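You operate a simulated robot arm through the tools that you are given. There is no shell and no other tool.

The job below is to be done with a simulated two-armed robot. You get a single attempt, and the scene is never put back.

## Task
Turn the speed to 2, then raise the boom to about 270 cm.
Fine: use the joystick; green pendant switch on for the run and off after it; the speed knob goes back to 5 after the run.

Only the result counts: the job must be done as asked and must still hold three seconds after the hand-in. Knocking over, shifting, dropping, spilling or breaking anything else fails it.

## Robot
Two 7-joint arms with fingered hands on one trunk that stands fixed in place. Base frame: the origin is at the foot of the trunk, x ahead of it, y to its left, z up. Lengths are in m, angles in rad, forces in N, time in s.
The left shoulder is at [0.07, 0.171, 1.327], the right one opposite. Payload 5 kg a hand.
Tool frame (each hand has its own): the origin (TCP) lies between the finger pads and is the grasp point; the fingertips stand 0.043 m ahead of it; z points along the fingers, y is the line along which they close. Largest opening 0.144 m; the body of the gripper starts 0.05 m behind the TCP. The gripper is a hand of 5 fingers: y runs from the thumb to the fingers, the wrist lies at [-0.021, -0.124, -0.221] in the tool frame.
Orientation is that of the tool frame in the base frame, as [roll, pitch, yaw] about the fixed x, y, z axes, in that order (R = Rz(yaw) Ry(pitch) Rx(roll)). With the fingers straight down and the wrist toward the robot, the tool's x, y and z point along [0, 1, 0], [1, 0, 0] and [0, 0, -1] of the base frame.

## Interface
- The arms move only by the tool send_rows. It takes "left_deltas", "right_deltas" or both (then of equal length, played together; a hand with none holds still); each is a list of rows, each a list of 6 numbers: the shift along the tool's x, y, z in units of 150 mm (1.0 is 150 mm), then the turn, a rotation vector about the tool's x, y, z in units of 45 degrees (1.0 is 45 degrees). In form: [[x, y, z, wx, wy, wz], ...]. A call has 1 to 20 rows; each row is the pose to reach, as a shift and turn from the pose commanded when the call began, along the tool's axes at that moment. A call with a number of a shift or a turn outside -1 to 1 is refused whole. Rows are played at 5 a second. More than 0.05 m and 0.15 rad between two rows, and nothing of the call is played. Where a pose cannot be reached the arm comes as near as it can. A force on the tool above 50 N (or 10 N above the force at the start of the call, whichever is more), or a blocked arm, ends the call early, and 0.2 s more pass. In this call time passes only in rows, and 0.2 s behind the last. It gives the time, the measured TCP pose, the force on the tool (base axes), the opening and the grip force at its end, in the units of the frame above (readings bear some noise), with the torque about the TCP (base axes, N m) and any sound that the robot's microphone picked up.
- Cameras (640 x 400 px; columns grow to the right, rows downward): "scene" is now at [0.1253, -0.042, 1.5643]; the picture's right is [-0.50, -0.87, 0.00], its down [-0.48, 0.28, -0.83] and it looks along [0.72, -0.42, -0.55] (base axes); focal length 336 px, centre (320, 200). "left" rides on the left gripper at [-0.086, -0.108, -0.168] in its tool frame; the picture's right is [-0.80, -0.28, 0.53], its down [0.54, -0.73, 0.42] and it looks along [0.27, 0.63, 0.73] (tool axes); focal length 275 px, centre (320, 200). "right" rides on the right gripper at [0.086, -0.108, -0.168] in its tool frame; the picture's right is [-0.80, 0.28, -0.53], its down [-0.54, -0.73, 0.42] and it looks along [-0.27, 0.63, 0.73] (tool axes); focal length 275 px, centre (320, 200). There is no depth. A picture from a camera that has moved, and an enlarged one, comes with that camera's place and axes in the base frame and with its lens.
- snapshot(camera): a new picture of that camera. No time passes.
- slide_trunk(by): slides the trunk up (or, below 0, down) by that many m; the arms and the scene camera ride with it, the base frame stays. It gives what a move gives, with no picture.
- set_fingers(index, middle, ring, little, thumb_bend, thumb_turn, hand): sets how far each is bent, from 0 (flat) to 100 (curled in); at 30 the hand is open as for a grip, at 70 the pads meet at the TCP. One left out holds its place. A second passes; each finger stops where it meets its share of the squeeze, and holds until it gets a number again. It is the only way to open and close the hand. It gives what a move gives, with no picture; readings hold the bend of each and the force on index, middle, ring, little, thumb and palm. thumb_turn goes from beside the hand (0) to across from the fingers (100), as for a grip.
- head_to(pan, tilt): turns the head with the scene camera to pan (to the left, within 1.501 rad either way) and tilt (down, from -0.506 to 1.204), counted from straight ahead of the robot. It gives what a move gives.
- zoom(camera, box): a new picture of the part [left, top, right, bottom] of that camera's present view, enlarged. No time passes.
- sign_off(): hands the job in; it is judged then, once.

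Nothing tells you positions but the pictures and the camera data. Unless the task says otherwise, let go and move clear before handing in.

The tools are called after "Request:" as name(argument=value, ...) on one line, values as JSON. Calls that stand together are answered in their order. send_rows: Moves the arms, as the interface text tells. Its arguments: {"type":"object","properties":{"left_deltas":{"type":"array","items":{"type":"array","items":{"type":"number"}}},"right_deltas":{"type":"array","items":{"type":"array","items":{"type":"number"}}}},"required":[]} The other tools are called the same way: slide_trunk (by) slides the trunk up or down; set_fingers (index, middle, ring, little, thumb_bend, thumb_turn, hand) moves the fingers one by one; head_to (pan, tilt) turns the head that bears the scene camera; snapshot (camera) takes a picture; zoom (camera, box) takes an enlarged picture of a part of a camera's view; sign_off () hands the job in.

At the start:

```text
time: 0.0
left_eef_pos: [0.8196, 0.0586, 1.3294]
left_tool_rot: [3.141, 0.001, 1.57]
left_contact_force: [-1.1, -0.4, -0.6]
left_moment: [0.0, 0.0, 0.0]
left_width: 0.1435
left_grip_force: 0.1
left_shape: jaw
left_bend: [30.0, 30.0, 30.0, 30.0, 30.0, 98.0]
left_finger forces: [0.0, 0.0, 0.0, 0.0, 0.0, 0.0]
right_eef_pos: [0.633, -0.5402, 1.3519]
right_tool_rot: [3.14, 0.001, 1.569]
right_contact_force: [0.3, 0.2, -0.2]
right_moment: [0.01, 0.03, 0.0]
right_width: 0.1437
right_grip_force: 0.0
right_shape: jaw
right_bend: [30.0, 30.0, 30.0, 30.0, 30.0, 98.0]
right_finger forces: [0.0, 0.0, 0.0, 0.1, 0.1, 0.0]
trunk travel left (down, up): [-0.425, 0.515]
head pan, tilt: [-0.524, 0.586]
```

scene: 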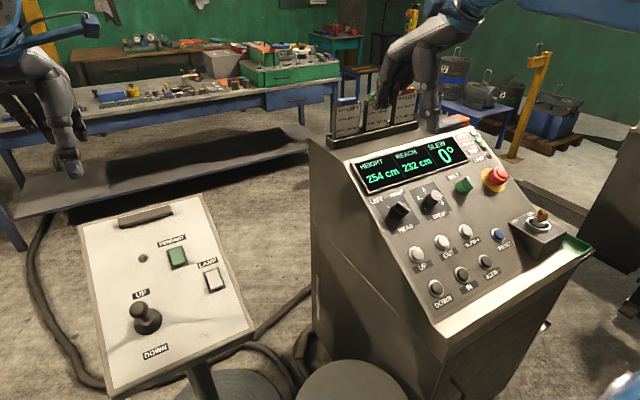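
right: 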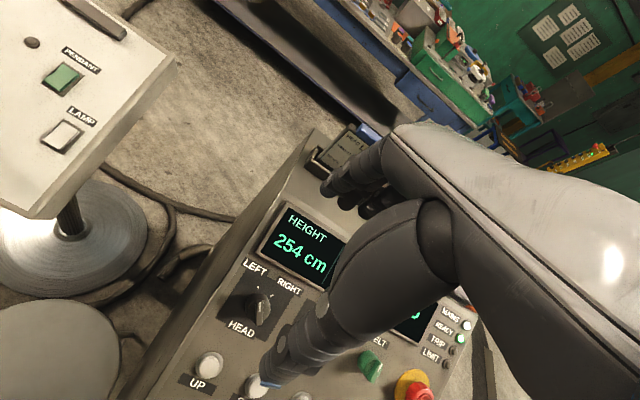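
left: 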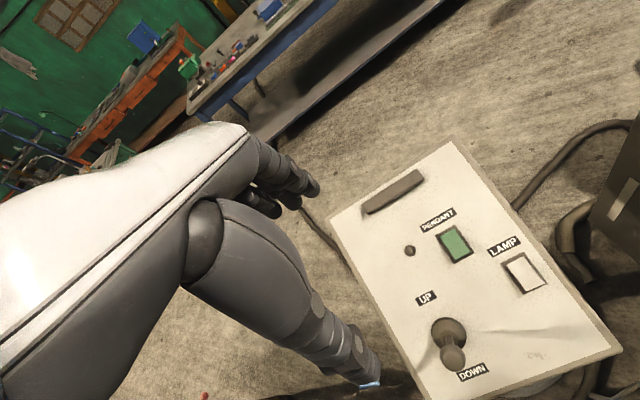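

I see a main console with a display (height 254 cm, reach 232 cm, slew 0°), knobs, buttons and a joystick. Beside it is a pendant box with a green PENDANT switch, a LAMP switch and an UP/DOWN joystick. I'll zoom in to read the labels before moving anything.

Request:
zoom(camera="scene", box=[340, 120, 600, 320])

Request:
zoom(camera="scene", box=[70, 190, 270, 390])

Request:
zoom(camera="scene", box=[370, 170, 470, 240])

Request:
zoom(camera="scene", box=[320, 60, 440, 150])

```text
2.00 times, centred on (470, 220) of scene
camera zoom: at [0.1253, -0.042, 1.5643], right [-0.5, -0.87, 0.0], down [-0.48, 0.28, -0.83], along [0.72, -0.42, -0.55], focal length 672 px, centre (20, 160)
```

zoom: 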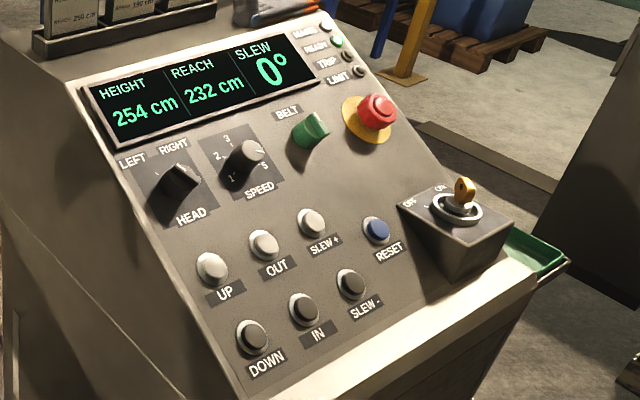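

```text
2.00 times, centred on (170, 290) of scene
camera zoom: at [0.1253, -0.042, 1.5643], right [-0.5, -0.87, 0.0], down [-0.48, 0.28, -0.83], along [0.72, -0.42, -0.55], focal length 672 px, centre (620, 20)
```

zoom: 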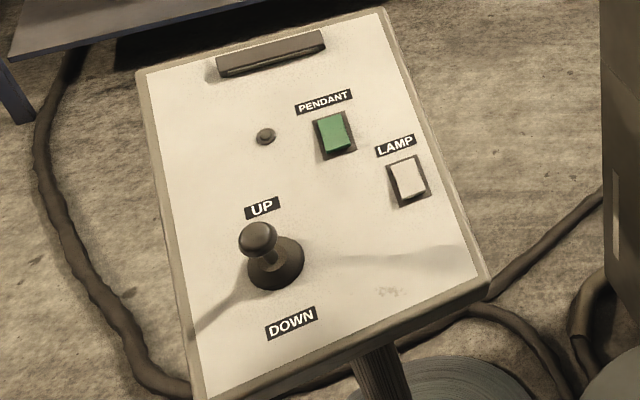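

```text
5.71 times, centred on (420, 205) of scene
camera zoom: at [0.1253, -0.042, 1.5643], right [-0.5, -0.87, 0.0], down [-0.48, 0.28, -0.83], along [0.72, -0.42, -0.55], focal length 1919 px, centre (-251, 171)
```

zoom: 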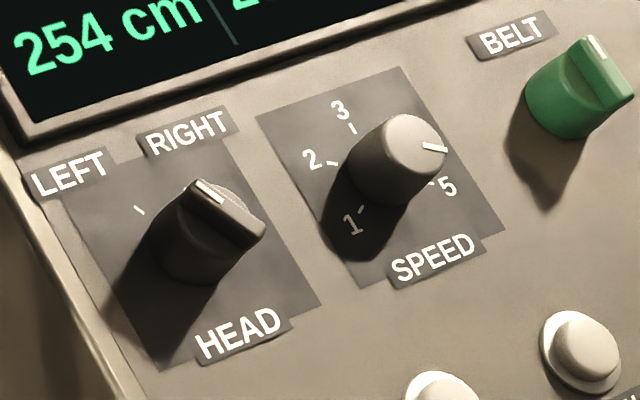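

```text
4.44 times, centred on (380, 105) of scene
camera zoom: at [0.1253, -0.042, 1.5643], right [-0.5, -0.87, 0.0], down [-0.48, 0.28, -0.83], along [0.72, -0.42, -0.55], focal length 1492 px, centre (53, 622)
```

zoom: 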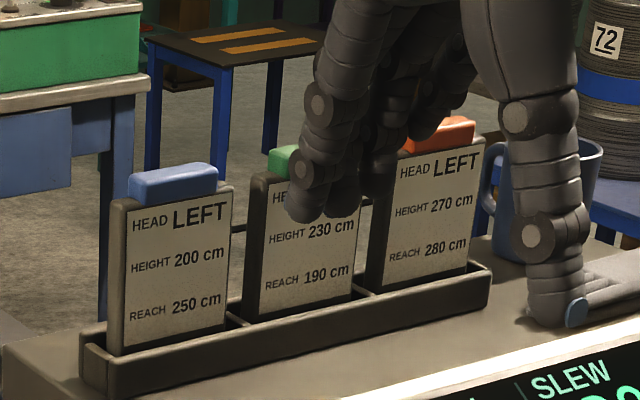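

The pendant plate sits at about x 0.75–0.95, y 0.06 to −0.12, z 0.85–0.93, tilted about 30° toward the robot. The speed knob looks to be near [0.66, −0.72, 1.0]. I'll shift the right hand to the right so its camera shows the knob clearly.

Request:
send_rows(right_deltas=[[-0.25, 0, 0, 0, 0, 0], [-0.5, 0, 0, 0, 0, 0], [-0.75, 0, 0, 0, 0, 0], [-1, 0, 0, 0, 0, 0]])

Request:
snapshot(camera="right")

Request:
snapshot(camera="scene")

```text
time: 1.0
left_eef_pos: [0.8216, 0.0579, 1.3292]
left_tool_rot: [-3.141, -0.001, 1.571]
left_contact_force: [-0.1, -0.6, 0.6]
left_moment: [0.03, -0.03, -0.02]
left_width: 0.1437
left_grip_force: 0.1
left_shape: jaw
left_bend: [30.0, 30.0, 30.0, 30.0, 30.0, 98.0]
left_finger forces: [0.1, 0.0, 0.0, 0.0, 0.0, 0.1]
right_eef_pos: [0.634, -0.6929, 1.3499]
right_tool_rot: [3.141, -0.002, 1.571]
right_contact_force: [0.4, -0.3, -0.1]
right_moment: [0.06, -0.01, 0.03]
right_width: 0.1438
right_grip_force: 0.0
right_shape: jaw
right_bend: [30.0, 30.0, 30.0, 30.0, 30.0, 98.0]
right_finger forces: [0.0, 0.0, 0.0, 0.1, 0.1, 0.0]
trunk travel left (down, up): [-0.425, 0.515]
head pan, tilt: [-0.524, 0.586]
```

```text
taken
camera right: at [0.5253, -0.6099, 1.5178], right [0.28, -0.8, 0.53], down [-0.73, -0.54, -0.42], along [0.63, -0.27, -0.73], focal length 275 px, centre (320, 200)
```

right: 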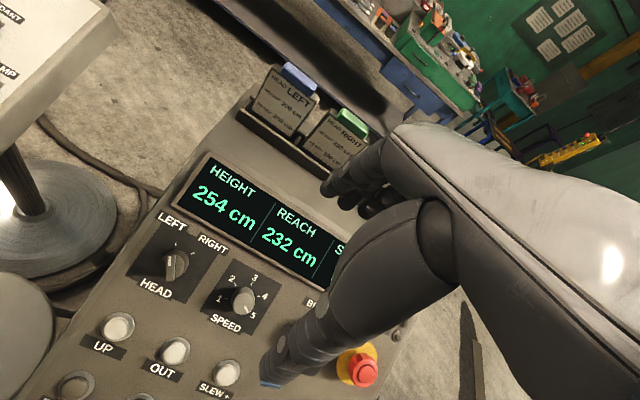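

```text
taken
camera scene: at [0.1254, -0.0438, 1.5642], right [-0.5, -0.87, 0.0], down [-0.48, 0.28, -0.83], along [0.72, -0.42, -0.55], focal length 336 px, centre (320, 200)
```

scene: 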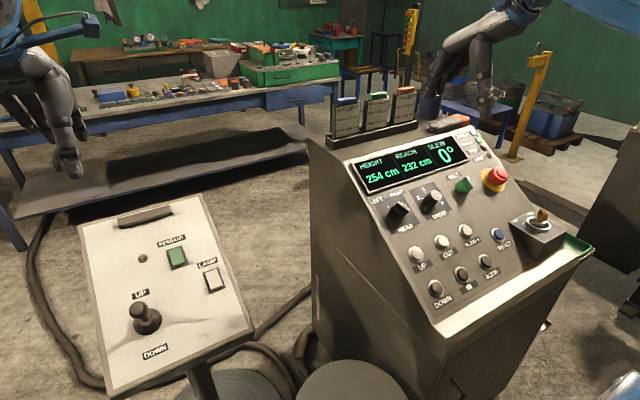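

Request:
zoom(camera="right", box=[130, 220, 310, 340])

Request:
zoom(camera="right", box=[190, 250, 290, 320])

Request:
zoom(camera="scene", box=[400, 160, 520, 240])

```text
3.33 times, centred on (220, 280) of right
camera zoom: at [0.5253, -0.6099, 1.5178], right [0.28, -0.8, 0.53], down [-0.73, -0.54, -0.42], along [0.63, -0.27, -0.73], focal length 918 px, centre (653, -67)
```

zoom: 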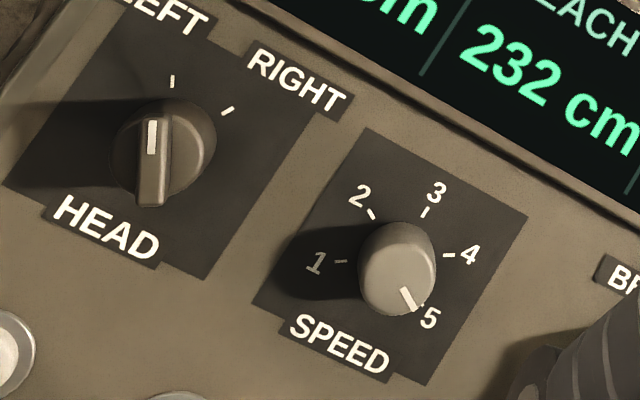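

```text
5.71 times, centred on (240, 285) of right
camera zoom: at [0.5253, -0.6099, 1.5178], right [0.28, -0.8, 0.53], down [-0.73, -0.54, -0.42], along [0.63, -0.27, -0.73], focal length 1573 px, centre (777, -286)
```

zoom: 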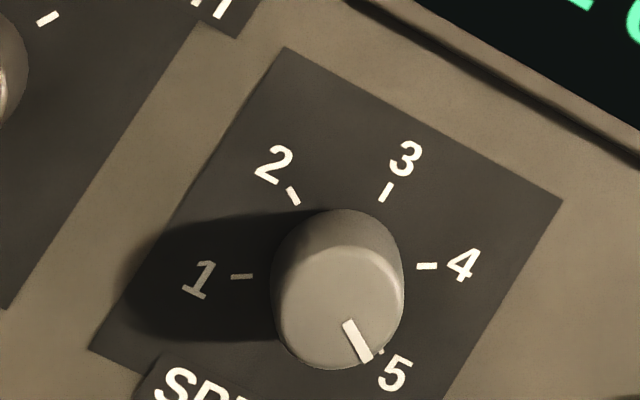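

```text
5.00 times, centred on (460, 200) of scene
camera zoom: at [0.1254, -0.0438, 1.5642], right [-0.5, -0.87, 0.0], down [-0.48, 0.28, -0.83], along [0.72, -0.42, -0.55], focal length 1679 px, centre (-380, 200)
```

zoom: 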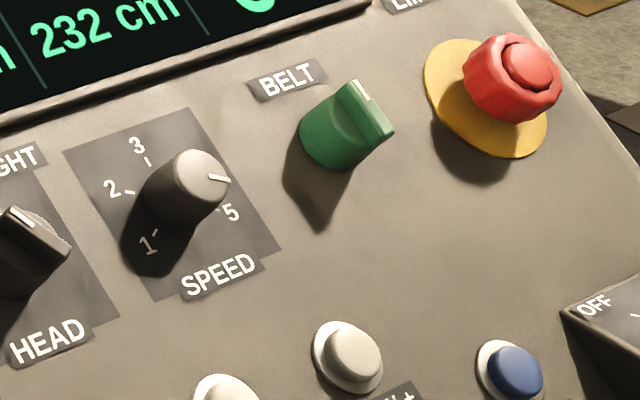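

The speed knob points at 5. It is about 0.037 across and 0.032 high, with its base centre near [0.665, −0.725, 1.027]. The panel tilts about 33.5° toward the robot, and the knob marks are 60° apart. I'll look at the hands' shape and the rest of the surroundings.

Request:
zoom(camera="scene", box=[400, 0, 560, 140])

Request:
zoom(camera="scene", box=[0, 40, 160, 200])

Request:
zoom(camera="right", box=[240, 100, 640, 400])

Request:
zoom(camera="left", box=[330, 140, 630, 400])

```text
2.86 times, centred on (480, 70) of scene
camera zoom: at [0.1254, -0.0438, 1.5642], right [-0.5, -0.87, 0.0], down [-0.48, 0.28, -0.83], along [0.72, -0.42, -0.55], focal length 959 px, centre (-137, 571)
```

zoom: 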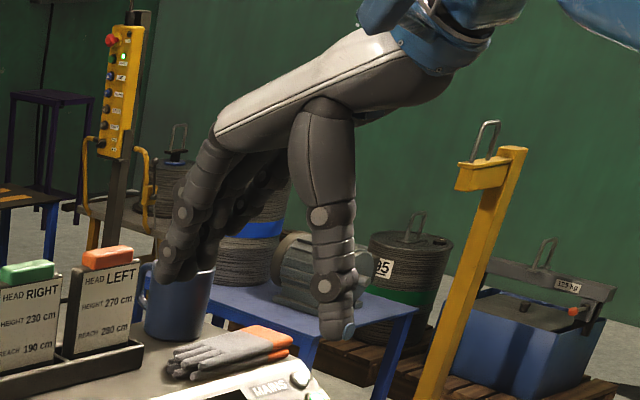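

```text
2.50 times, centred on (80, 120) of scene
camera zoom: at [0.1254, -0.0438, 1.5642], right [-0.5, -0.87, 0.0], down [-0.48, 0.28, -0.83], along [0.72, -0.42, -0.55], focal length 840 px, centre (920, 400)
```

zoom: 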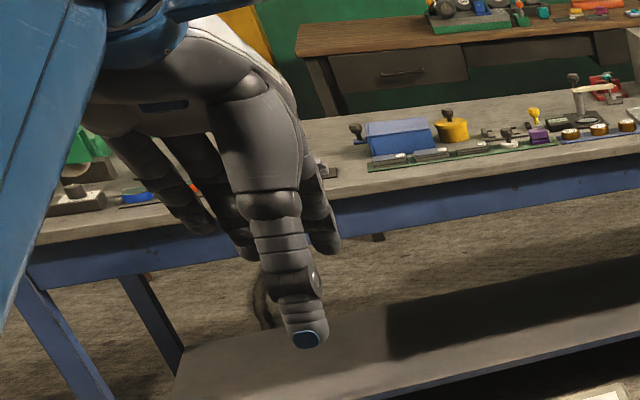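

```text
1.33 times, centred on (440, 250) of right
camera zoom: at [0.5253, -0.6099, 1.5178], right [0.28, -0.8, 0.53], down [-0.73, -0.54, -0.42], along [0.63, -0.27, -0.73], focal length 367 px, centre (160, 133)
```

zoom: 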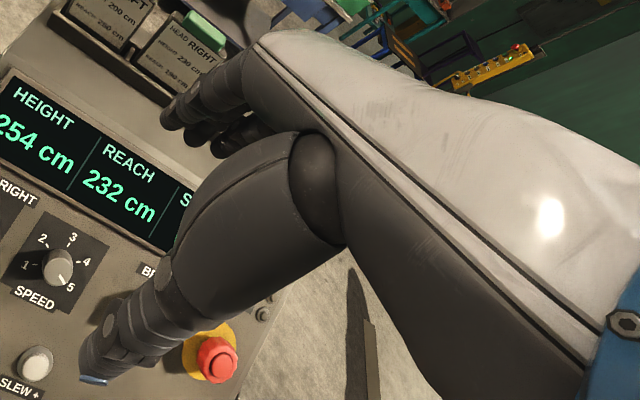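

```text
1.54 times, centred on (480, 270) of left
camera zoom: at [0.7114, -0.0291, 1.4986], right [-0.28, -0.8, -0.54], down [-0.73, 0.54, -0.42], along [0.63, 0.27, -0.73], focal length 424 px, centre (74, 92)
```

zoom: 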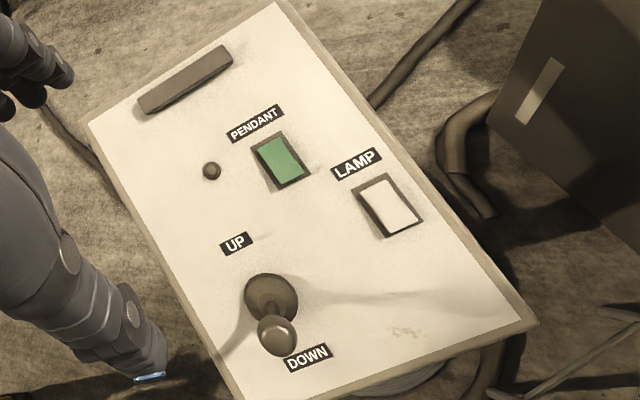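

The pendant plate is tilted about 25°, facing −x, and its joystick stands about 0.10 m tall near base [0.79, 0.06, 0.86]. I'll take a close look at the green switch, the lamp and LED, and the console's key and lamps.

Request:
zoom(camera="left", box=[390, 190, 560, 300])

Request:
zoom(camera="scene", box=[130, 220, 240, 300])

Request:
zoom(camera="scene", box=[440, 120, 560, 200])

Request:
zoom(camera="scene", box=[490, 190, 600, 270])

```text
3.64 times, centred on (475, 245) of left
camera zoom: at [0.7114, -0.0291, 1.4986], right [-0.28, -0.8, -0.54], down [-0.73, 0.54, -0.42], along [0.63, 0.27, -0.73], focal length 1001 px, centre (-244, 36)
```

zoom: 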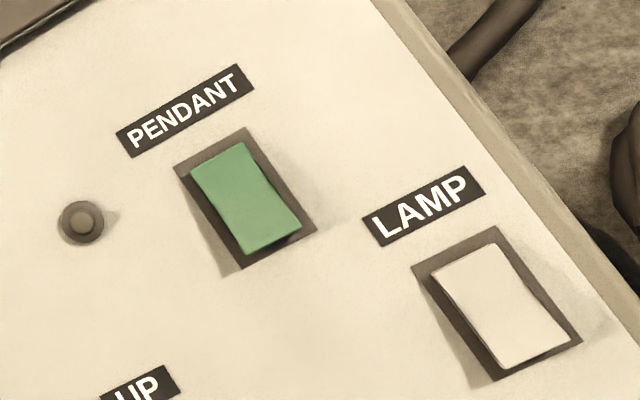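

```text
5.00 times, centred on (185, 260) of scene
camera zoom: at [0.1254, -0.0438, 1.5642], right [-0.5, -0.87, 0.0], down [-0.48, 0.28, -0.83], along [0.72, -0.42, -0.55], focal length 1679 px, centre (995, -100)
```

zoom: 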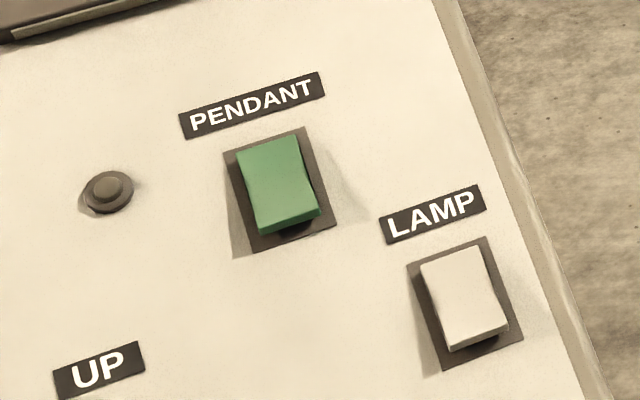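

```text
5.00 times, centred on (500, 160) of scene
camera zoom: at [0.1254, -0.0438, 1.5642], right [-0.5, -0.87, 0.0], down [-0.48, 0.28, -0.83], along [0.72, -0.42, -0.55], focal length 1679 px, centre (-580, 400)
```

zoom: 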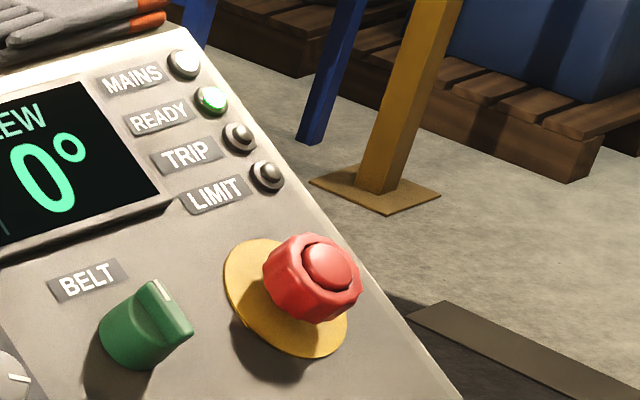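

```text
5.00 times, centred on (545, 230) of scene
camera zoom: at [0.1254, -0.0438, 1.5642], right [-0.5, -0.87, 0.0], down [-0.48, 0.28, -0.83], along [0.72, -0.42, -0.55], focal length 1679 px, centre (-805, 50)
```

zoom: 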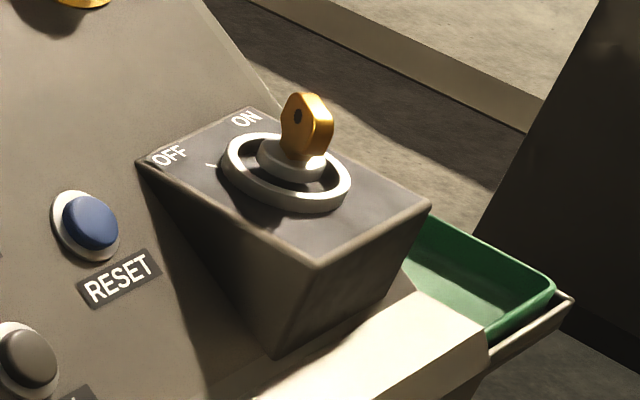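

Both rockers sit with their near end raised, and the LED is dark, so the pendant is off. The console reads READY. Next I'll pitch the right hand to face the panel above the speed knob and preshape the fingers to see where the tips go.

Request:
send_rows(right_deltas=[[-0.042, -0.088, 0.133, -0.149, 0, 0], [-0.084, -0.176, 0.267, -0.298, 0, 0], [-0.126, -0.264, 0.4, -0.446, 0, 0], [-0.168, -0.352, 0.533, -0.595, 0, 0], [-0.21, -0.44, 0.667, -0.744, 0, 0]])

Request:
set_fingers(hand="right", index=55, middle=55, ring=55, little=55, thumb_bend=55)

Request:
snapshot(camera="right")

Request:
snapshot(camera="scene")

```text
time: 2.2
left_eef_pos: [0.8207, 0.0596, 1.331]
left_tool_rot: [-3.14, -0.001, 1.571]
left_contact_force: [0.0, 0.8, -0.3]
left_moment: [0.04, 0.03, 0.01]
left_width: 0.1441
left_grip_force: 0.1
left_shape: jaw
left_bend: [30.0, 30.0, 30.0, 30.0, 30.0, 98.0]
left_finger forces: [0.0, 0.0, 0.0, 0.0, 0.0, 0.1]
right_eef_pos: [0.5682, -0.7229, 1.2511]
right_tool_rot: [2.556, 0.0, 1.569]
right_contact_force: [-0.8, -0.4, 2.3]
right_moment: [-0.01, 0.08, 0.04]
right_width: 0.1437
right_grip_force: 0.0
right_shape: jaw
right_bend: [30.0, 30.0, 30.0, 30.0, 30.0, 98.0]
right_finger forces: [0.0, 0.0, 0.1, 0.0, 0.0, 0.1]
trunk travel left (down, up): [-0.425, 0.515]
head pan, tilt: [-0.524, 0.586]
```

```text
time: 3.2
left_eef_pos: [0.8203, 0.0599, 1.3309]
left_tool_rot: [3.141, 0.001, 1.571]
left_contact_force: [-0.3, -0.6, -0.1]
left_moment: [-0.04, 0.0, -0.02]
left_width: 0.1435
left_grip_force: 0.0
left_shape: jaw
left_bend: [30.0, 30.0, 30.0, 30.0, 30.0, 98.0]
left_finger forces: [0.0, 0.0, 0.0, 0.0, 0.0, 0.0]
right_eef_pos: [0.5675, -0.7213, 1.2506]
right_tool_rot: [2.557, -0.002, 1.572]
right_contact_force: [0.5, -0.2, -0.2]
right_moment: [-0.04, -0.04, 0.01]
right_width: 0.0612
right_grip_force: 0.1
right_shape: fingers
right_bend: [55.0, 55.0, 55.0, 55.0, 55.0, 98.0]
right_finger forces: [0.1, 0.1, 0.0, 0.1, 0.1, 0.0]
trunk travel left (down, up): [-0.425, 0.515]
head pan, tilt: [-0.524, 0.586]
```

```text
taken
camera right: at [0.3844, -0.6378, 1.3301], right [-0.06, -0.8, 0.6], down [-0.37, -0.54, -0.75], along [0.93, -0.27, -0.26], focal length 275 px, centre (320, 200)
```

right: 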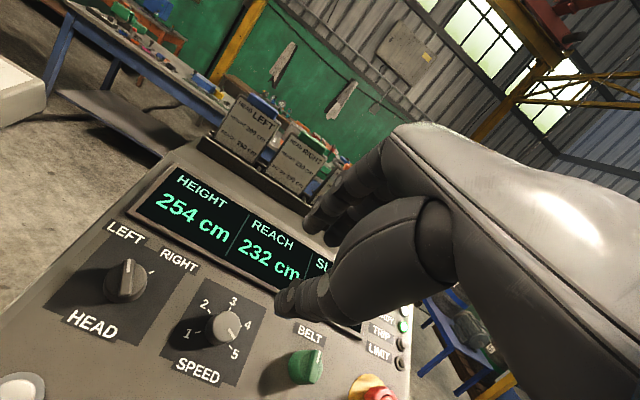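

```text
taken
camera scene: at [0.125, -0.042, 1.5643], right [-0.5, -0.87, 0.0], down [-0.48, 0.28, -0.83], along [0.72, -0.42, -0.55], focal length 336 px, centre (320, 200)
```

scene: 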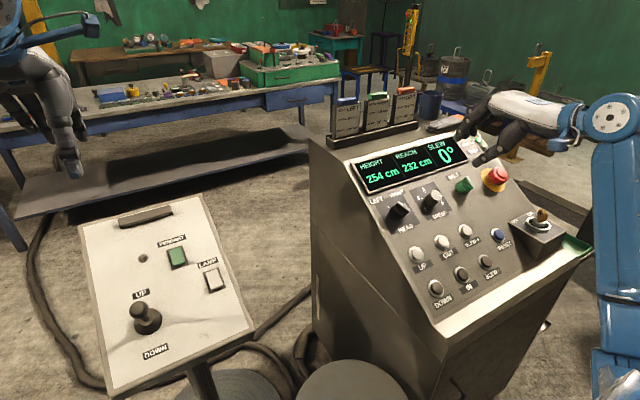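

The hand is now facing the panel above the knob. I'll zoom in to locate the finger and thumb tips relative to the TCP.

Request:
zoom(camera="scene", box=[440, 80, 600, 180])

Request:
zoom(camera="right", box=[220, 160, 460, 320])

```text
4.00 times, centred on (520, 130) of scene
camera zoom: at [0.125, -0.042, 1.5643], right [-0.5, -0.87, 0.0], down [-0.48, 0.28, -0.83], along [0.72, -0.42, -0.55], focal length 1343 px, centre (-480, 480)
```

zoom: 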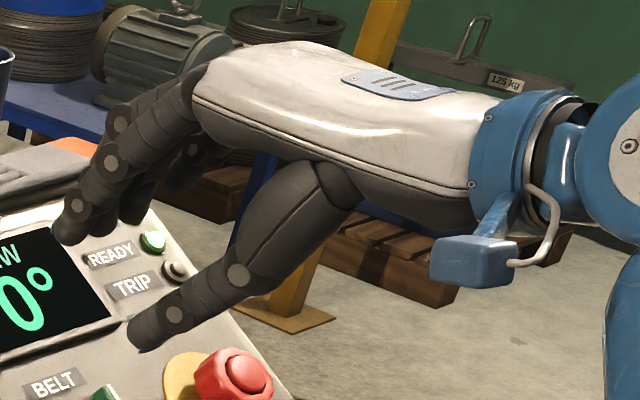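

```text
2.50 times, centred on (340, 240) of right
camera zoom: at [0.3844, -0.6378, 1.3301], right [-0.06, -0.8, 0.6], down [-0.37, -0.54, -0.75], along [0.93, -0.27, -0.26], focal length 688 px, centre (270, 100)
```

zoom: 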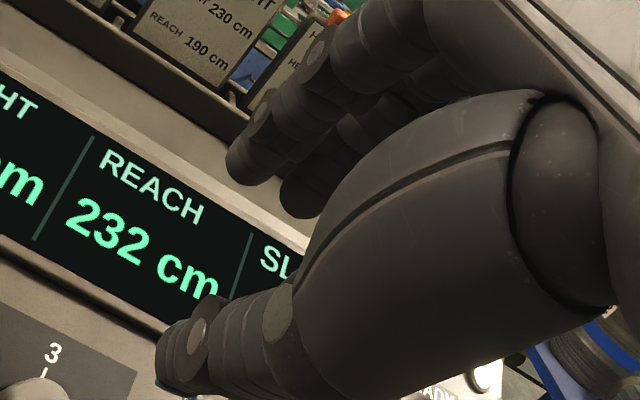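

At 55 bend the tips are about 0.043 ahead of the TCP with a gap of about 0.06, which suits the 0.037 knob. HEAD and BELT are about 0.135 m away on either side, so there is room to turn. I'll line up on the knob axis at a standoff.

Request:
send_rows(right_deltas=[[-0.007, -0.1, 0.22, 0, 0, 0], [-0.014, -0.2, 0.44, 0, 0, 0], [-0.02, -0.287, 0.667, 0, 0, 0]])

Request:
snapshot(camera="right")

Request:
zoom(camera="scene", box=[380, 120, 540, 220])

```text
time: 4.0
left_eef_pos: [0.821, 0.0586, 1.3304]
left_tool_rot: [3.141, 0.001, 1.569]
left_contact_force: [-0.4, 0.7, 0.3]
left_moment: [0.02, 0.02, -0.04]
left_width: 0.1437
left_grip_force: 0.1
left_shape: jaw
left_bend: [30.0, 30.0, 30.0, 30.0, 30.0, 98.0]
left_finger forces: [0.0, 0.0, 0.1, 0.0, 0.0, 0.0]
right_eef_pos: [0.5867, -0.7247, 1.1423]
right_tool_rot: [2.556, 0.001, 1.571]
right_contact_force: [0.1, -0.1, -0.4]
right_moment: [0.01, -0.01, -0.02]
right_width: 0.0611
right_grip_force: 0.0
right_shape: fingers
right_bend: [55.0, 55.0, 55.0, 55.0, 55.0, 98.0]
right_finger forces: [0.1, 0.1, 0.1, 0.0, 0.0, 0.0]
trunk travel left (down, up): [-0.425, 0.515]
head pan, tilt: [-0.524, 0.586]
```

```text
taken
camera right: at [0.4037, -0.6406, 1.2228], right [-0.06, -0.8, 0.6], down [-0.37, -0.54, -0.75], along [0.93, -0.27, -0.27], focal length 275 px, centre (320, 200)
```

right: 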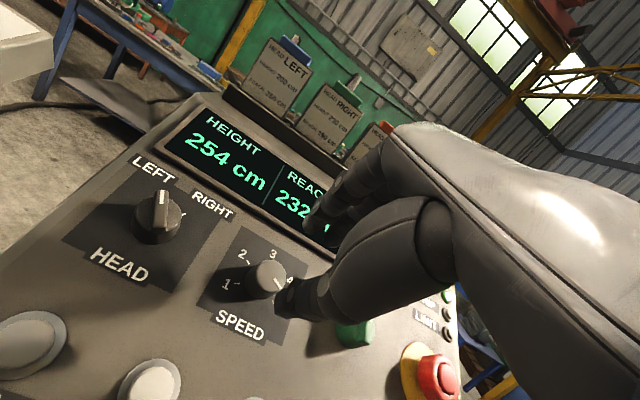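

```text
4.00 times, centred on (460, 170) of scene
camera zoom: at [0.1256, -0.0425, 1.5643], right [-0.5, -0.87, 0.0], down [-0.48, 0.28, -0.83], along [0.72, -0.42, -0.55], focal length 1343 px, centre (-240, 320)
```

zoom: 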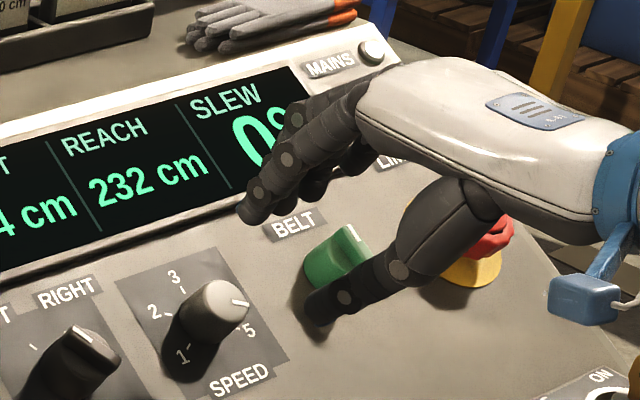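

The hand is well centred on the knob axis. I'll pre-rotate it +45° about the tool axis to check the wrist can reach that.

Request:
send_rows(right_deltas=[[0, 0, 0, 0, 0, 0.17], [0, 0, 0, 0, 0, 0.34], [0, 0, 0, 0, 0, 0.51], [0, 0, 0, 0, 0, 0.68], [0, 0, 0, 0, 0, 0.85], [0, 0, 0, 0, 0, 1.0]])

Request:
snapshot(camera="right")

Request:
zoom(camera="scene", box=[380, 120, 540, 220])

```text
time: 5.4
left_eef_pos: [0.8208, 0.0593, 1.3297]
left_tool_rot: [-3.141, -0.001, 1.57]
left_contact_force: [-0.4, 0.3, -0.5]
left_moment: [-0.01, 0.05, -0.01]
left_width: 0.1439
left_grip_force: 0.2
left_shape: jaw
left_bend: [30.0, 30.0, 30.0, 30.0, 30.0, 98.0]
left_finger forces: [0.1, 0.0, 0.1, 0.0, 0.1, 0.0]
right_eef_pos: [0.5874, -0.7251, 1.1451]
right_tool_rot: [2.706, -0.401, 0.873]
right_contact_force: [-0.4, 0.8, -0.1]
right_moment: [-0.02, 0.01, 0.01]
right_width: 0.061
right_grip_force: 0.2
right_shape: fingers
right_bend: [55.0, 55.0, 55.0, 55.0, 55.0, 98.0]
right_finger forces: [0.1, 0.0, 0.0, 0.0, 0.0, 0.0]
trunk travel left (down, up): [-0.425, 0.515]
head pan, tilt: [-0.524, 0.586]
```

```text
taken
camera right: at [0.4816, -0.5884, 1.275], right [-0.6, -0.76, 0.24], down [-0.51, 0.13, -0.85], along [0.61, -0.63, -0.47], focal length 275 px, centre (320, 200)
```

right: 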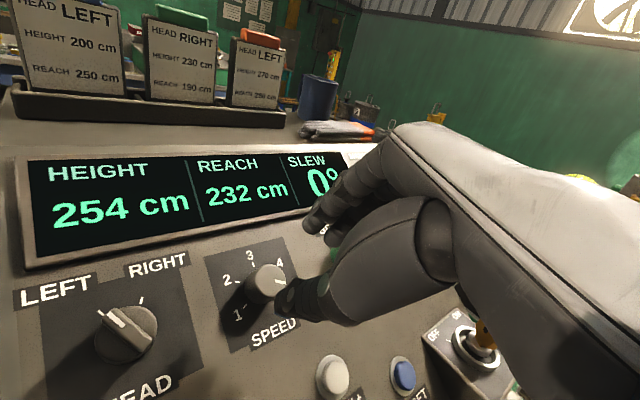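

```text
4.00 times, centred on (460, 170) of scene
camera zoom: at [0.1258, -0.0416, 1.5642], right [-0.5, -0.87, 0.0], down [-0.48, 0.28, -0.83], along [0.72, -0.42, -0.55], focal length 1343 px, centre (-240, 320)
```

zoom: 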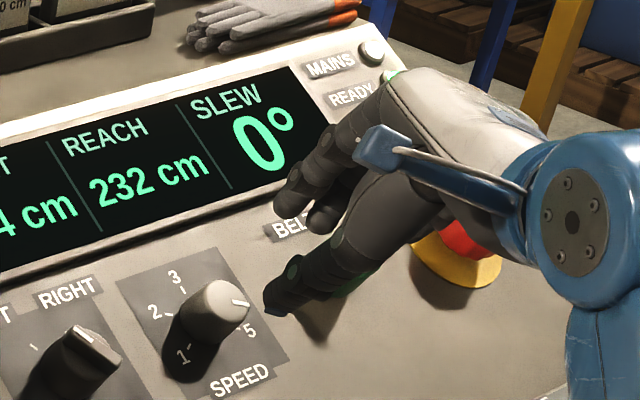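

The +45° pre-rotation is reached with the TCP still on the axis. Now I'll go down about 0.09 m so the tips straddle the knob just above the panel.

Request:
send_rows(right_deltas=[[0, 0, 0.15, 0, 0, 0], [0, 0, 0.3, 0, 0, 0], [0, 0, 0.45, 0, 0, 0], [0, 0, 0.53, 0, 0, 0], [0, 0, 0.59, 0, 0, 0]])

Request:
snapshot(camera="right")

Request:
zoom(camera="scene", box=[380, 140, 500, 220])

```text
time: 6.6
left_eef_pos: [0.8201, 0.0594, 1.3307]
left_tool_rot: [3.141, 0.001, 1.57]
left_contact_force: [0.5, 0.0, -0.3]
left_moment: [-0.01, 0.03, 0.0]
left_width: 0.1438
left_grip_force: 0.0
left_shape: jaw
left_bend: [30.0, 30.0, 30.0, 30.0, 30.0, 98.0]
left_finger forces: [0.0, 0.0, 0.1, 0.0, 0.0, 0.0]
right_eef_pos: [0.6353, -0.7258, 1.0693]
right_tool_rot: [2.708, -0.4, 0.872]
right_contact_force: [0.9, 0.7, -0.3]
right_moment: [-0.02, -0.04, -0.02]
right_width: 0.0609
right_grip_force: 0.0
right_shape: fingers
right_bend: [55.0, 55.0, 55.0, 55.0, 55.0, 98.0]
right_finger forces: [0.1, 0.0, 0.1, 0.1, 0.1, 0.0]
trunk travel left (down, up): [-0.425, 0.515]
head pan, tilt: [-0.524, 0.586]
```

```text
taken
camera right: at [0.5305, -0.5891, 1.2001], right [-0.6, -0.76, 0.25], down [-0.52, 0.13, -0.85], along [0.62, -0.63, -0.47], focal length 275 px, centre (320, 200)
```

right: 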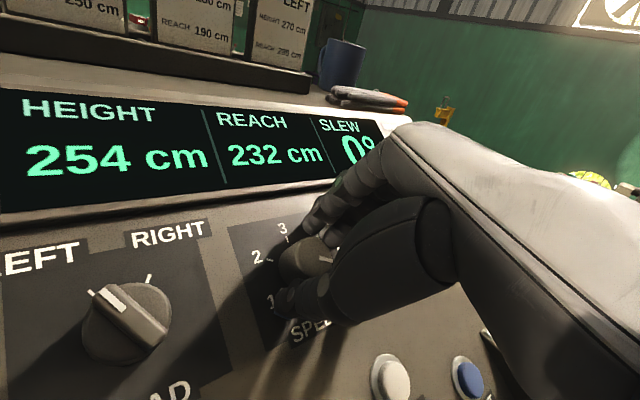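

```text
5.00 times, centred on (440, 180) of scene
camera zoom: at [0.1255, -0.042, 1.5643], right [-0.5, -0.87, 0.0], down [-0.48, 0.28, -0.83], along [0.72, -0.42, -0.55], focal length 1679 px, centre (-280, 300)
```

zoom: 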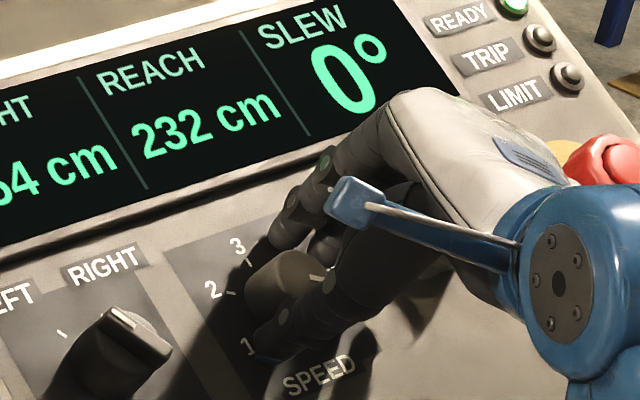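

The knob sits between the thumb and fingers. I'll close the hand on it.

Request:
set_fingers(hand="right", index=68, middle=68, ring=68, little=68, thumb_bend=68)

Request:
zoom(camera="right", box=[220, 190, 400, 310])

```text
time: 7.6
left_eef_pos: [0.8208, 0.0601, 1.3313]
left_tool_rot: [3.14, 0.0, 1.571]
left_contact_force: [0.3, 0.0, -0.7]
left_moment: [0.0, 0.03, 0.01]
left_width: 0.1436
left_grip_force: 0.2
left_shape: jaw
left_bend: [30.0, 30.0, 30.0, 30.0, 30.0, 98.0]
left_finger forces: [0.1, 0.0, 0.0, 0.0, 0.1, 0.0]
right_eef_pos: [0.6369, -0.7253, 1.0694]
right_tool_rot: [2.705, -0.4, 0.877]
right_contact_force: [-1.3, 1.9, -4.4]
right_moment: [0.03, 0.15, 0.07]
right_width: 0.0376
right_grip_force: 8.5
right_shape: fingers
right_bend: [63.0, 67.0, 68.0, 68.0, 62.0, 97.0]
right_finger forces: [5.2, 0.9, 0.0, 0.1, 10.0, 0.0]
trunk travel left (down, up): [-0.425, 0.515]
head pan, tilt: [-0.524, 0.586]
```

```text
3.33 times, centred on (310, 250) of right
camera zoom: at [0.5304, -0.5891, 1.2], right [-0.6, -0.76, 0.25], down [-0.52, 0.13, -0.85], along [0.62, -0.63, -0.47], focal length 918 px, centre (353, 33)
```

zoom: 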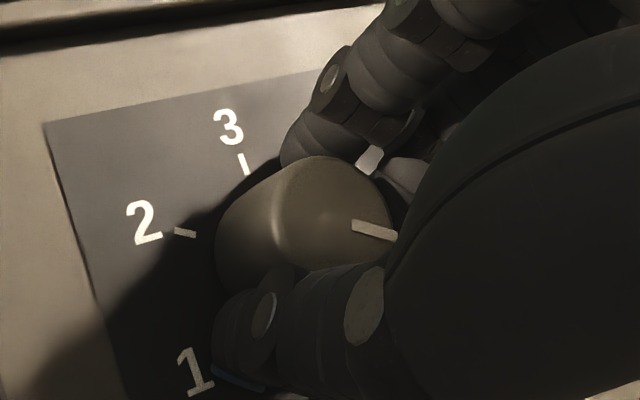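

The index, middle and thumb are holding the knob at width 0.0376. Now I'll turn it counter-clockwise by 45° and check.

Request:
send_rows(right_deltas=[[0, 0, 0, 0, 0, -0.15], [0, 0, 0, 0, 0, -0.3], [0, 0, 0, 0, 0, -0.45], [0, 0, 0, 0, 0, -0.6], [0, 0, 0, 0, 0, -0.75], [0, 0, 0, 0, 0, -0.9], [0, 0, 0, 0, 0, -1.0]])

Request:
snapshot(camera="right")

Request:
zoom(camera="scene", box=[380, 140, 500, 220])

```text
time: 9.2
left_eef_pos: [0.8215, 0.0604, 1.3297]
left_tool_rot: [-3.14, 0.0, 1.57]
left_contact_force: [-0.2, 0.1, -0.1]
left_moment: [0.02, 0.0, 0.02]
left_width: 0.1436
left_grip_force: 0.1
left_shape: jaw
left_bend: [30.0, 30.0, 30.0, 30.0, 30.0, 98.0]
left_finger forces: [0.0, 0.0, 0.1, 0.1, 0.0, 0.0]
right_eef_pos: [0.6356, -0.7246, 1.0702]
right_tool_rot: [2.557, -0.001, 1.572]
right_contact_force: [7.2, -2.2, 0.9]
right_moment: [-0.05, -0.28, -0.1]
right_width: 0.0374
right_grip_force: 8.9
right_shape: fingers
right_bend: [61.0, 67.0, 68.0, 68.0, 63.0, 97.0]
right_finger forces: [9.4, 2.6, 0.0, 0.1, 5.8, 0.1]
trunk travel left (down, up): [-0.425, 0.515]
head pan, tilt: [-0.524, 0.586]
```

```text
taken
camera right: at [0.4529, -0.6402, 1.1493], right [-0.06, -0.8, 0.6], down [-0.37, -0.54, -0.75], along [0.93, -0.27, -0.26], focal length 275 px, centre (320, 200)
```

right: 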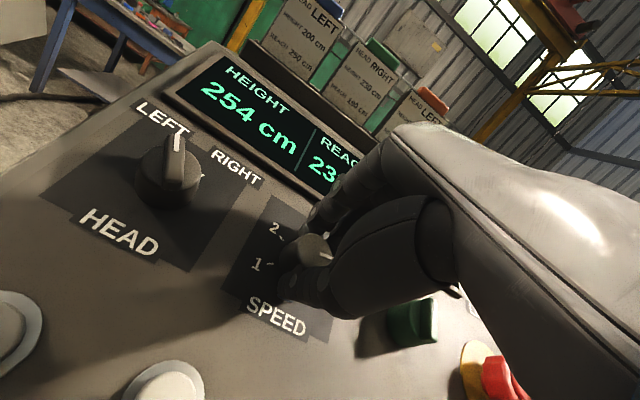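

```text
5.00 times, centred on (440, 180) of scene
camera zoom: at [0.1263, -0.0424, 1.5642], right [-0.5, -0.87, 0.0], down [-0.48, 0.28, -0.83], along [0.72, -0.42, -0.55], focal length 1679 px, centre (-280, 300)
```

zoom: 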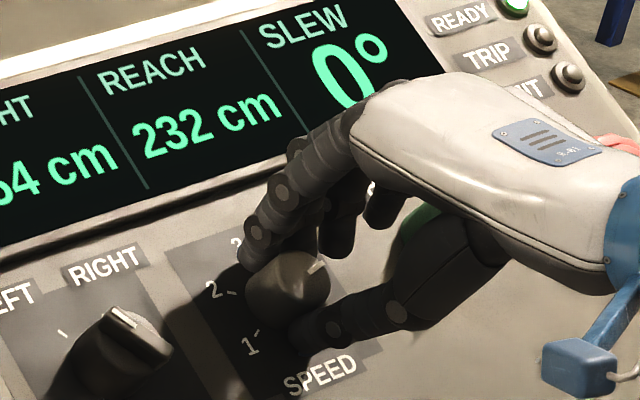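

The knob has turned and its pointer is near 4. I'll go another −45° in the same grip.

Request:
send_rows(right_deltas=[[0, 0, 0, 0, 0, -0.15], [0, 0, 0, 0, 0, -0.3], [0, 0, 0, 0, 0, -0.45], [0, 0, 0, 0, 0, -0.6], [0, 0, 0, 0, 0, -0.75], [0, 0, 0, 0, 0, -0.9], [0, 0, 0, 0, 0, -1.0]])

Request:
snapshot(camera="right")

Request:
zoom(camera="scene", box=[380, 140, 500, 220])

```text
time: 10.8
left_eef_pos: [0.8212, 0.0599, 1.3301]
left_tool_rot: [-3.14, 0.0, 1.571]
left_contact_force: [0.4, 0.8, -0.6]
left_moment: [-0.01, 0.01, 0.0]
left_width: 0.144
left_grip_force: 0.0
left_shape: jaw
left_bend: [30.0, 30.0, 30.0, 30.0, 30.0, 98.0]
left_finger forces: [0.0, 0.0, 0.0, 0.1, 0.1, 0.0]
right_eef_pos: [0.6361, -0.7244, 1.0706]
right_tool_rot: [2.705, 0.404, 2.266]
right_contact_force: [12.9, 0.8, 10.0]
right_moment: [0.16, -0.65, 0.0]
right_width: 0.0373
right_grip_force: 11.5
right_shape: fingers
right_bend: [60.0, 65.0, 68.0, 68.0, 64.0, 98.0]
right_finger forces: [10.8, 7.6, 0.0, 0.0, 4.8, 0.1]
trunk travel left (down, up): [-0.425, 0.515]
head pan, tilt: [-0.524, 0.586]
```

```text
taken
camera right: at [0.4291, -0.7413, 1.1339], right [0.34, -0.36, 0.87], down [0.13, -0.9, -0.42], along [0.93, 0.26, -0.26], focal length 275 px, centre (320, 200)
```

right: 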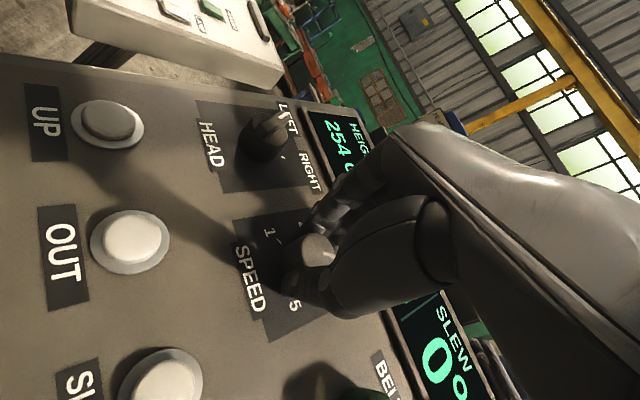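

```text
5.00 times, centred on (440, 180) of scene
camera zoom: at [0.1262, -0.0407, 1.5643], right [-0.5, -0.87, 0.0], down [-0.48, 0.28, -0.83], along [0.72, -0.42, -0.55], focal length 1679 px, centre (-280, 300)
```

zoom: 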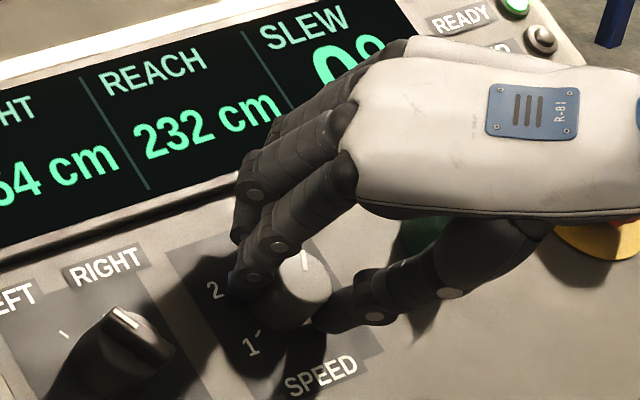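

The pointer has turned 90° with no slip and is now between 3 and 4. I'll release, swing the hand back +90°, and regrip for the second half.

Request:
set_fingers(hand="right", index=53, middle=53, ring=53, little=53, thumb_bend=53)

Request:
send_rows(right_deltas=[[0, 0, 0, 0, 0, 0.17], [0, 0, 0, 0, 0, 0.34], [0, 0, 0, 0, 0, 0.51], [0, 0, 0, 0, 0, 0.68], [0, 0, 0, 0, 0, 0.85], [0, 0, 0, 0, 0, 1.0]])

Request:
zoom(camera="scene", box=[380, 140, 500, 220])

Request:
snapshot(camera="right")

```text
time: 11.8
left_eef_pos: [0.8206, 0.06, 1.3299]
left_tool_rot: [-3.141, 0.0, 1.57]
left_contact_force: [-0.1, 0.3, -0.7]
left_moment: [-0.01, 0.04, 0.01]
left_width: 0.1435
left_grip_force: 0.1
left_shape: jaw
left_bend: [30.0, 30.0, 30.0, 30.0, 30.0, 98.0]
left_finger forces: [0.1, 0.0, 0.0, 0.1, 0.0, 0.0]
right_eef_pos: [0.6356, -0.7249, 1.0692]
right_tool_rot: [2.705, 0.401, 2.268]
right_contact_force: [-0.2, 0.2, 0.3]
right_moment: [0.01, 0.01, -0.02]
right_width: 0.068
right_grip_force: 0.1
right_shape: fingers
right_bend: [53.0, 53.0, 53.0, 53.0, 53.0, 97.0]
right_finger forces: [0.0, 0.0, 0.0, 0.0, 0.0, 0.0]
trunk travel left (down, up): [-0.425, 0.515]
head pan, tilt: [-0.524, 0.586]
```

```text
time: 13.2
left_eef_pos: [0.8203, 0.0604, 1.3297]
left_tool_rot: [3.141, 0.001, 1.571]
left_contact_force: [0.9, 0.5, -0.3]
left_moment: [-0.01, 0.01, 0.02]
left_width: 0.1437
left_grip_force: 0.0
left_shape: jaw
left_bend: [30.0, 30.0, 30.0, 30.0, 30.0, 98.0]
left_finger forces: [0.0, 0.1, 0.0, 0.1, 0.0, 0.0]
right_eef_pos: [0.6367, -0.7244, 1.0702]
right_tool_rot: [2.557, -0.002, 1.57]
right_contact_force: [0.0, -0.4, 0.6]
right_moment: [-0.01, -0.02, 0.04]
right_width: 0.068
right_grip_force: 0.1
right_shape: fingers
right_bend: [53.0, 53.0, 53.0, 53.0, 53.0, 98.0]
right_finger forces: [0.1, 0.1, 0.0, 0.0, 0.0, 0.0]
trunk travel left (down, up): [-0.425, 0.515]
head pan, tilt: [-0.524, 0.586]
```

```text
5.00 times, centred on (440, 180) of scene
camera zoom: at [0.1252, -0.0418, 1.5643], right [-0.5, -0.87, 0.0], down [-0.48, 0.28, -0.83], along [0.72, -0.42, -0.55], focal length 1679 px, centre (-280, 300)
```

zoom: 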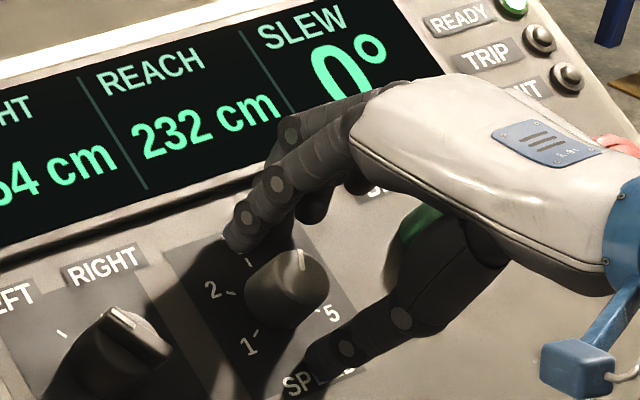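

```text
taken
camera right: at [0.4525, -0.6398, 1.1492], right [-0.06, -0.8, 0.6], down [-0.37, -0.54, -0.75], along [0.93, -0.27, -0.26], focal length 275 px, centre (320, 200)
```

right: 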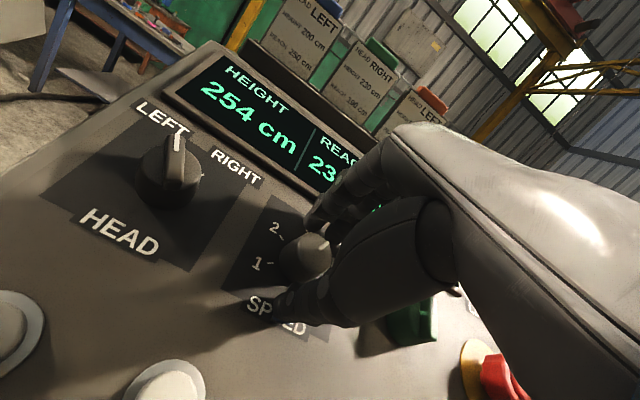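

The pointer is about 40° clockwise of 3. I'll take a closer look, then rotate on to +45° and regrip.

Request:
zoom(camera="scene", box=[410, 180, 460, 215])

Request:
send_rows(right_deltas=[[0, 0, 0, 0, 0, 0.17], [0, 0, 0, 0, 0, 0.34], [0, 0, 0, 0, 0, 0.51], [0, 0, 0, 0, 0, 0.68], [0, 0, 0, 0, 0, 0.85], [0, 0, 0, 0, 0, 1.0]])

Request:
zoom(camera="scene", box=[410, 180, 460, 215])

Request:
set_fingers(hand="right", index=68, middle=68, ring=68, little=68, thumb_bend=68)

```text
11.43 times, centred on (435, 198) of scene
camera zoom: at [0.1252, -0.0418, 1.5643], right [-0.5, -0.87, 0.0], down [-0.48, 0.28, -0.83], along [0.72, -0.42, -0.55], focal length 3838 px, centre (-994, 229)
```

zoom: 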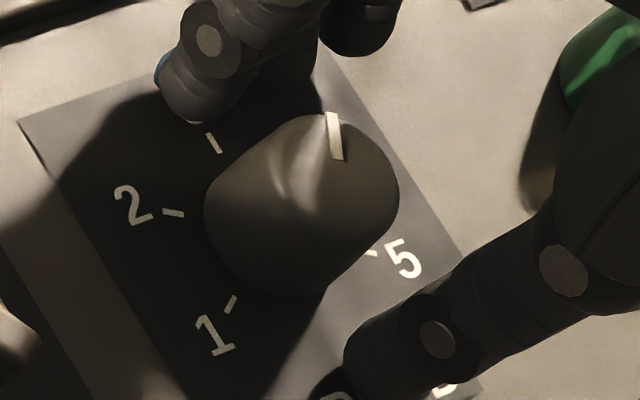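

```text
time: 14.6
left_eef_pos: [0.8215, 0.0596, 1.3293]
left_tool_rot: [3.141, -0.001, 1.572]
left_contact_force: [0.0, 0.1, 0.0]
left_moment: [-0.03, 0.02, 0.02]
left_width: 0.1441
left_grip_force: 0.1
left_shape: jaw
left_bend: [30.0, 30.0, 30.0, 30.0, 30.0, 98.0]
left_finger forces: [0.0, 0.1, 0.0, 0.1, 0.0, 0.0]
right_eef_pos: [0.6352, -0.7267, 1.0707]
right_tool_rot: [2.705, -0.402, 0.873]
right_contact_force: [0.4, 0.6, -0.3]
right_moment: [-0.01, 0.01, 0.0]
right_width: 0.0681
right_grip_force: 0.0
right_shape: fingers
right_bend: [53.0, 53.0, 53.0, 53.0, 53.0, 98.0]
right_finger forces: [0.0, 0.0, 0.1, 0.0, 0.1, 0.0]
trunk travel left (down, up): [-0.425, 0.515]
head pan, tilt: [-0.524, 0.586]
```

```text
11.43 times, centred on (435, 198) of scene
camera zoom: at [0.1259, -0.0415, 1.5643], right [-0.5, -0.87, 0.0], down [-0.48, 0.28, -0.83], along [0.72, -0.42, -0.55], focal length 3838 px, centre (-994, 229)
```

zoom: 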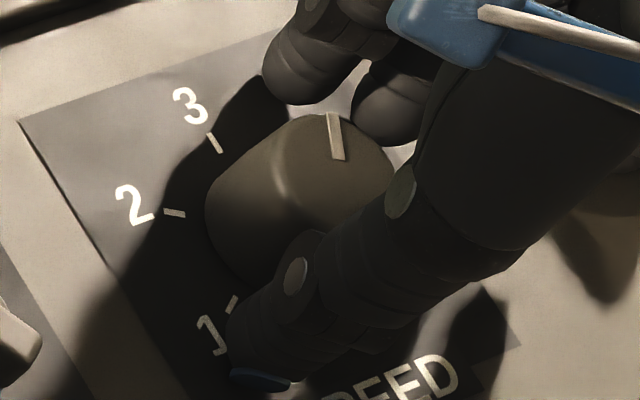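

```text
time: 15.6
left_eef_pos: [0.8202, 0.0584, 1.3307]
left_tool_rot: [3.141, 0.0, 1.571]
left_contact_force: [0.9, -0.5, -0.7]
left_moment: [0.04, -0.01, -0.04]
left_width: 0.1436
left_grip_force: 0.0
left_shape: jaw
left_bend: [30.0, 30.0, 30.0, 30.0, 30.0, 98.0]
left_finger forces: [0.0, 0.0, 0.0, 0.1, 0.1, 0.1]
right_eef_pos: [0.6345, -0.7244, 1.0695]
right_tool_rot: [2.704, -0.402, 0.876]
right_contact_force: [-0.7, 1.2, -2.1]
right_moment: [0.02, 0.13, 0.01]
right_width: 0.0375
right_grip_force: 8.0
right_shape: fingers
right_bend: [63.0, 67.0, 68.0, 68.0, 62.0, 97.0]
right_finger forces: [5.9, 1.2, 0.1, 0.0, 9.4, 0.0]
trunk travel left (down, up): [-0.425, 0.515]
head pan, tilt: [-0.524, 0.586]
```

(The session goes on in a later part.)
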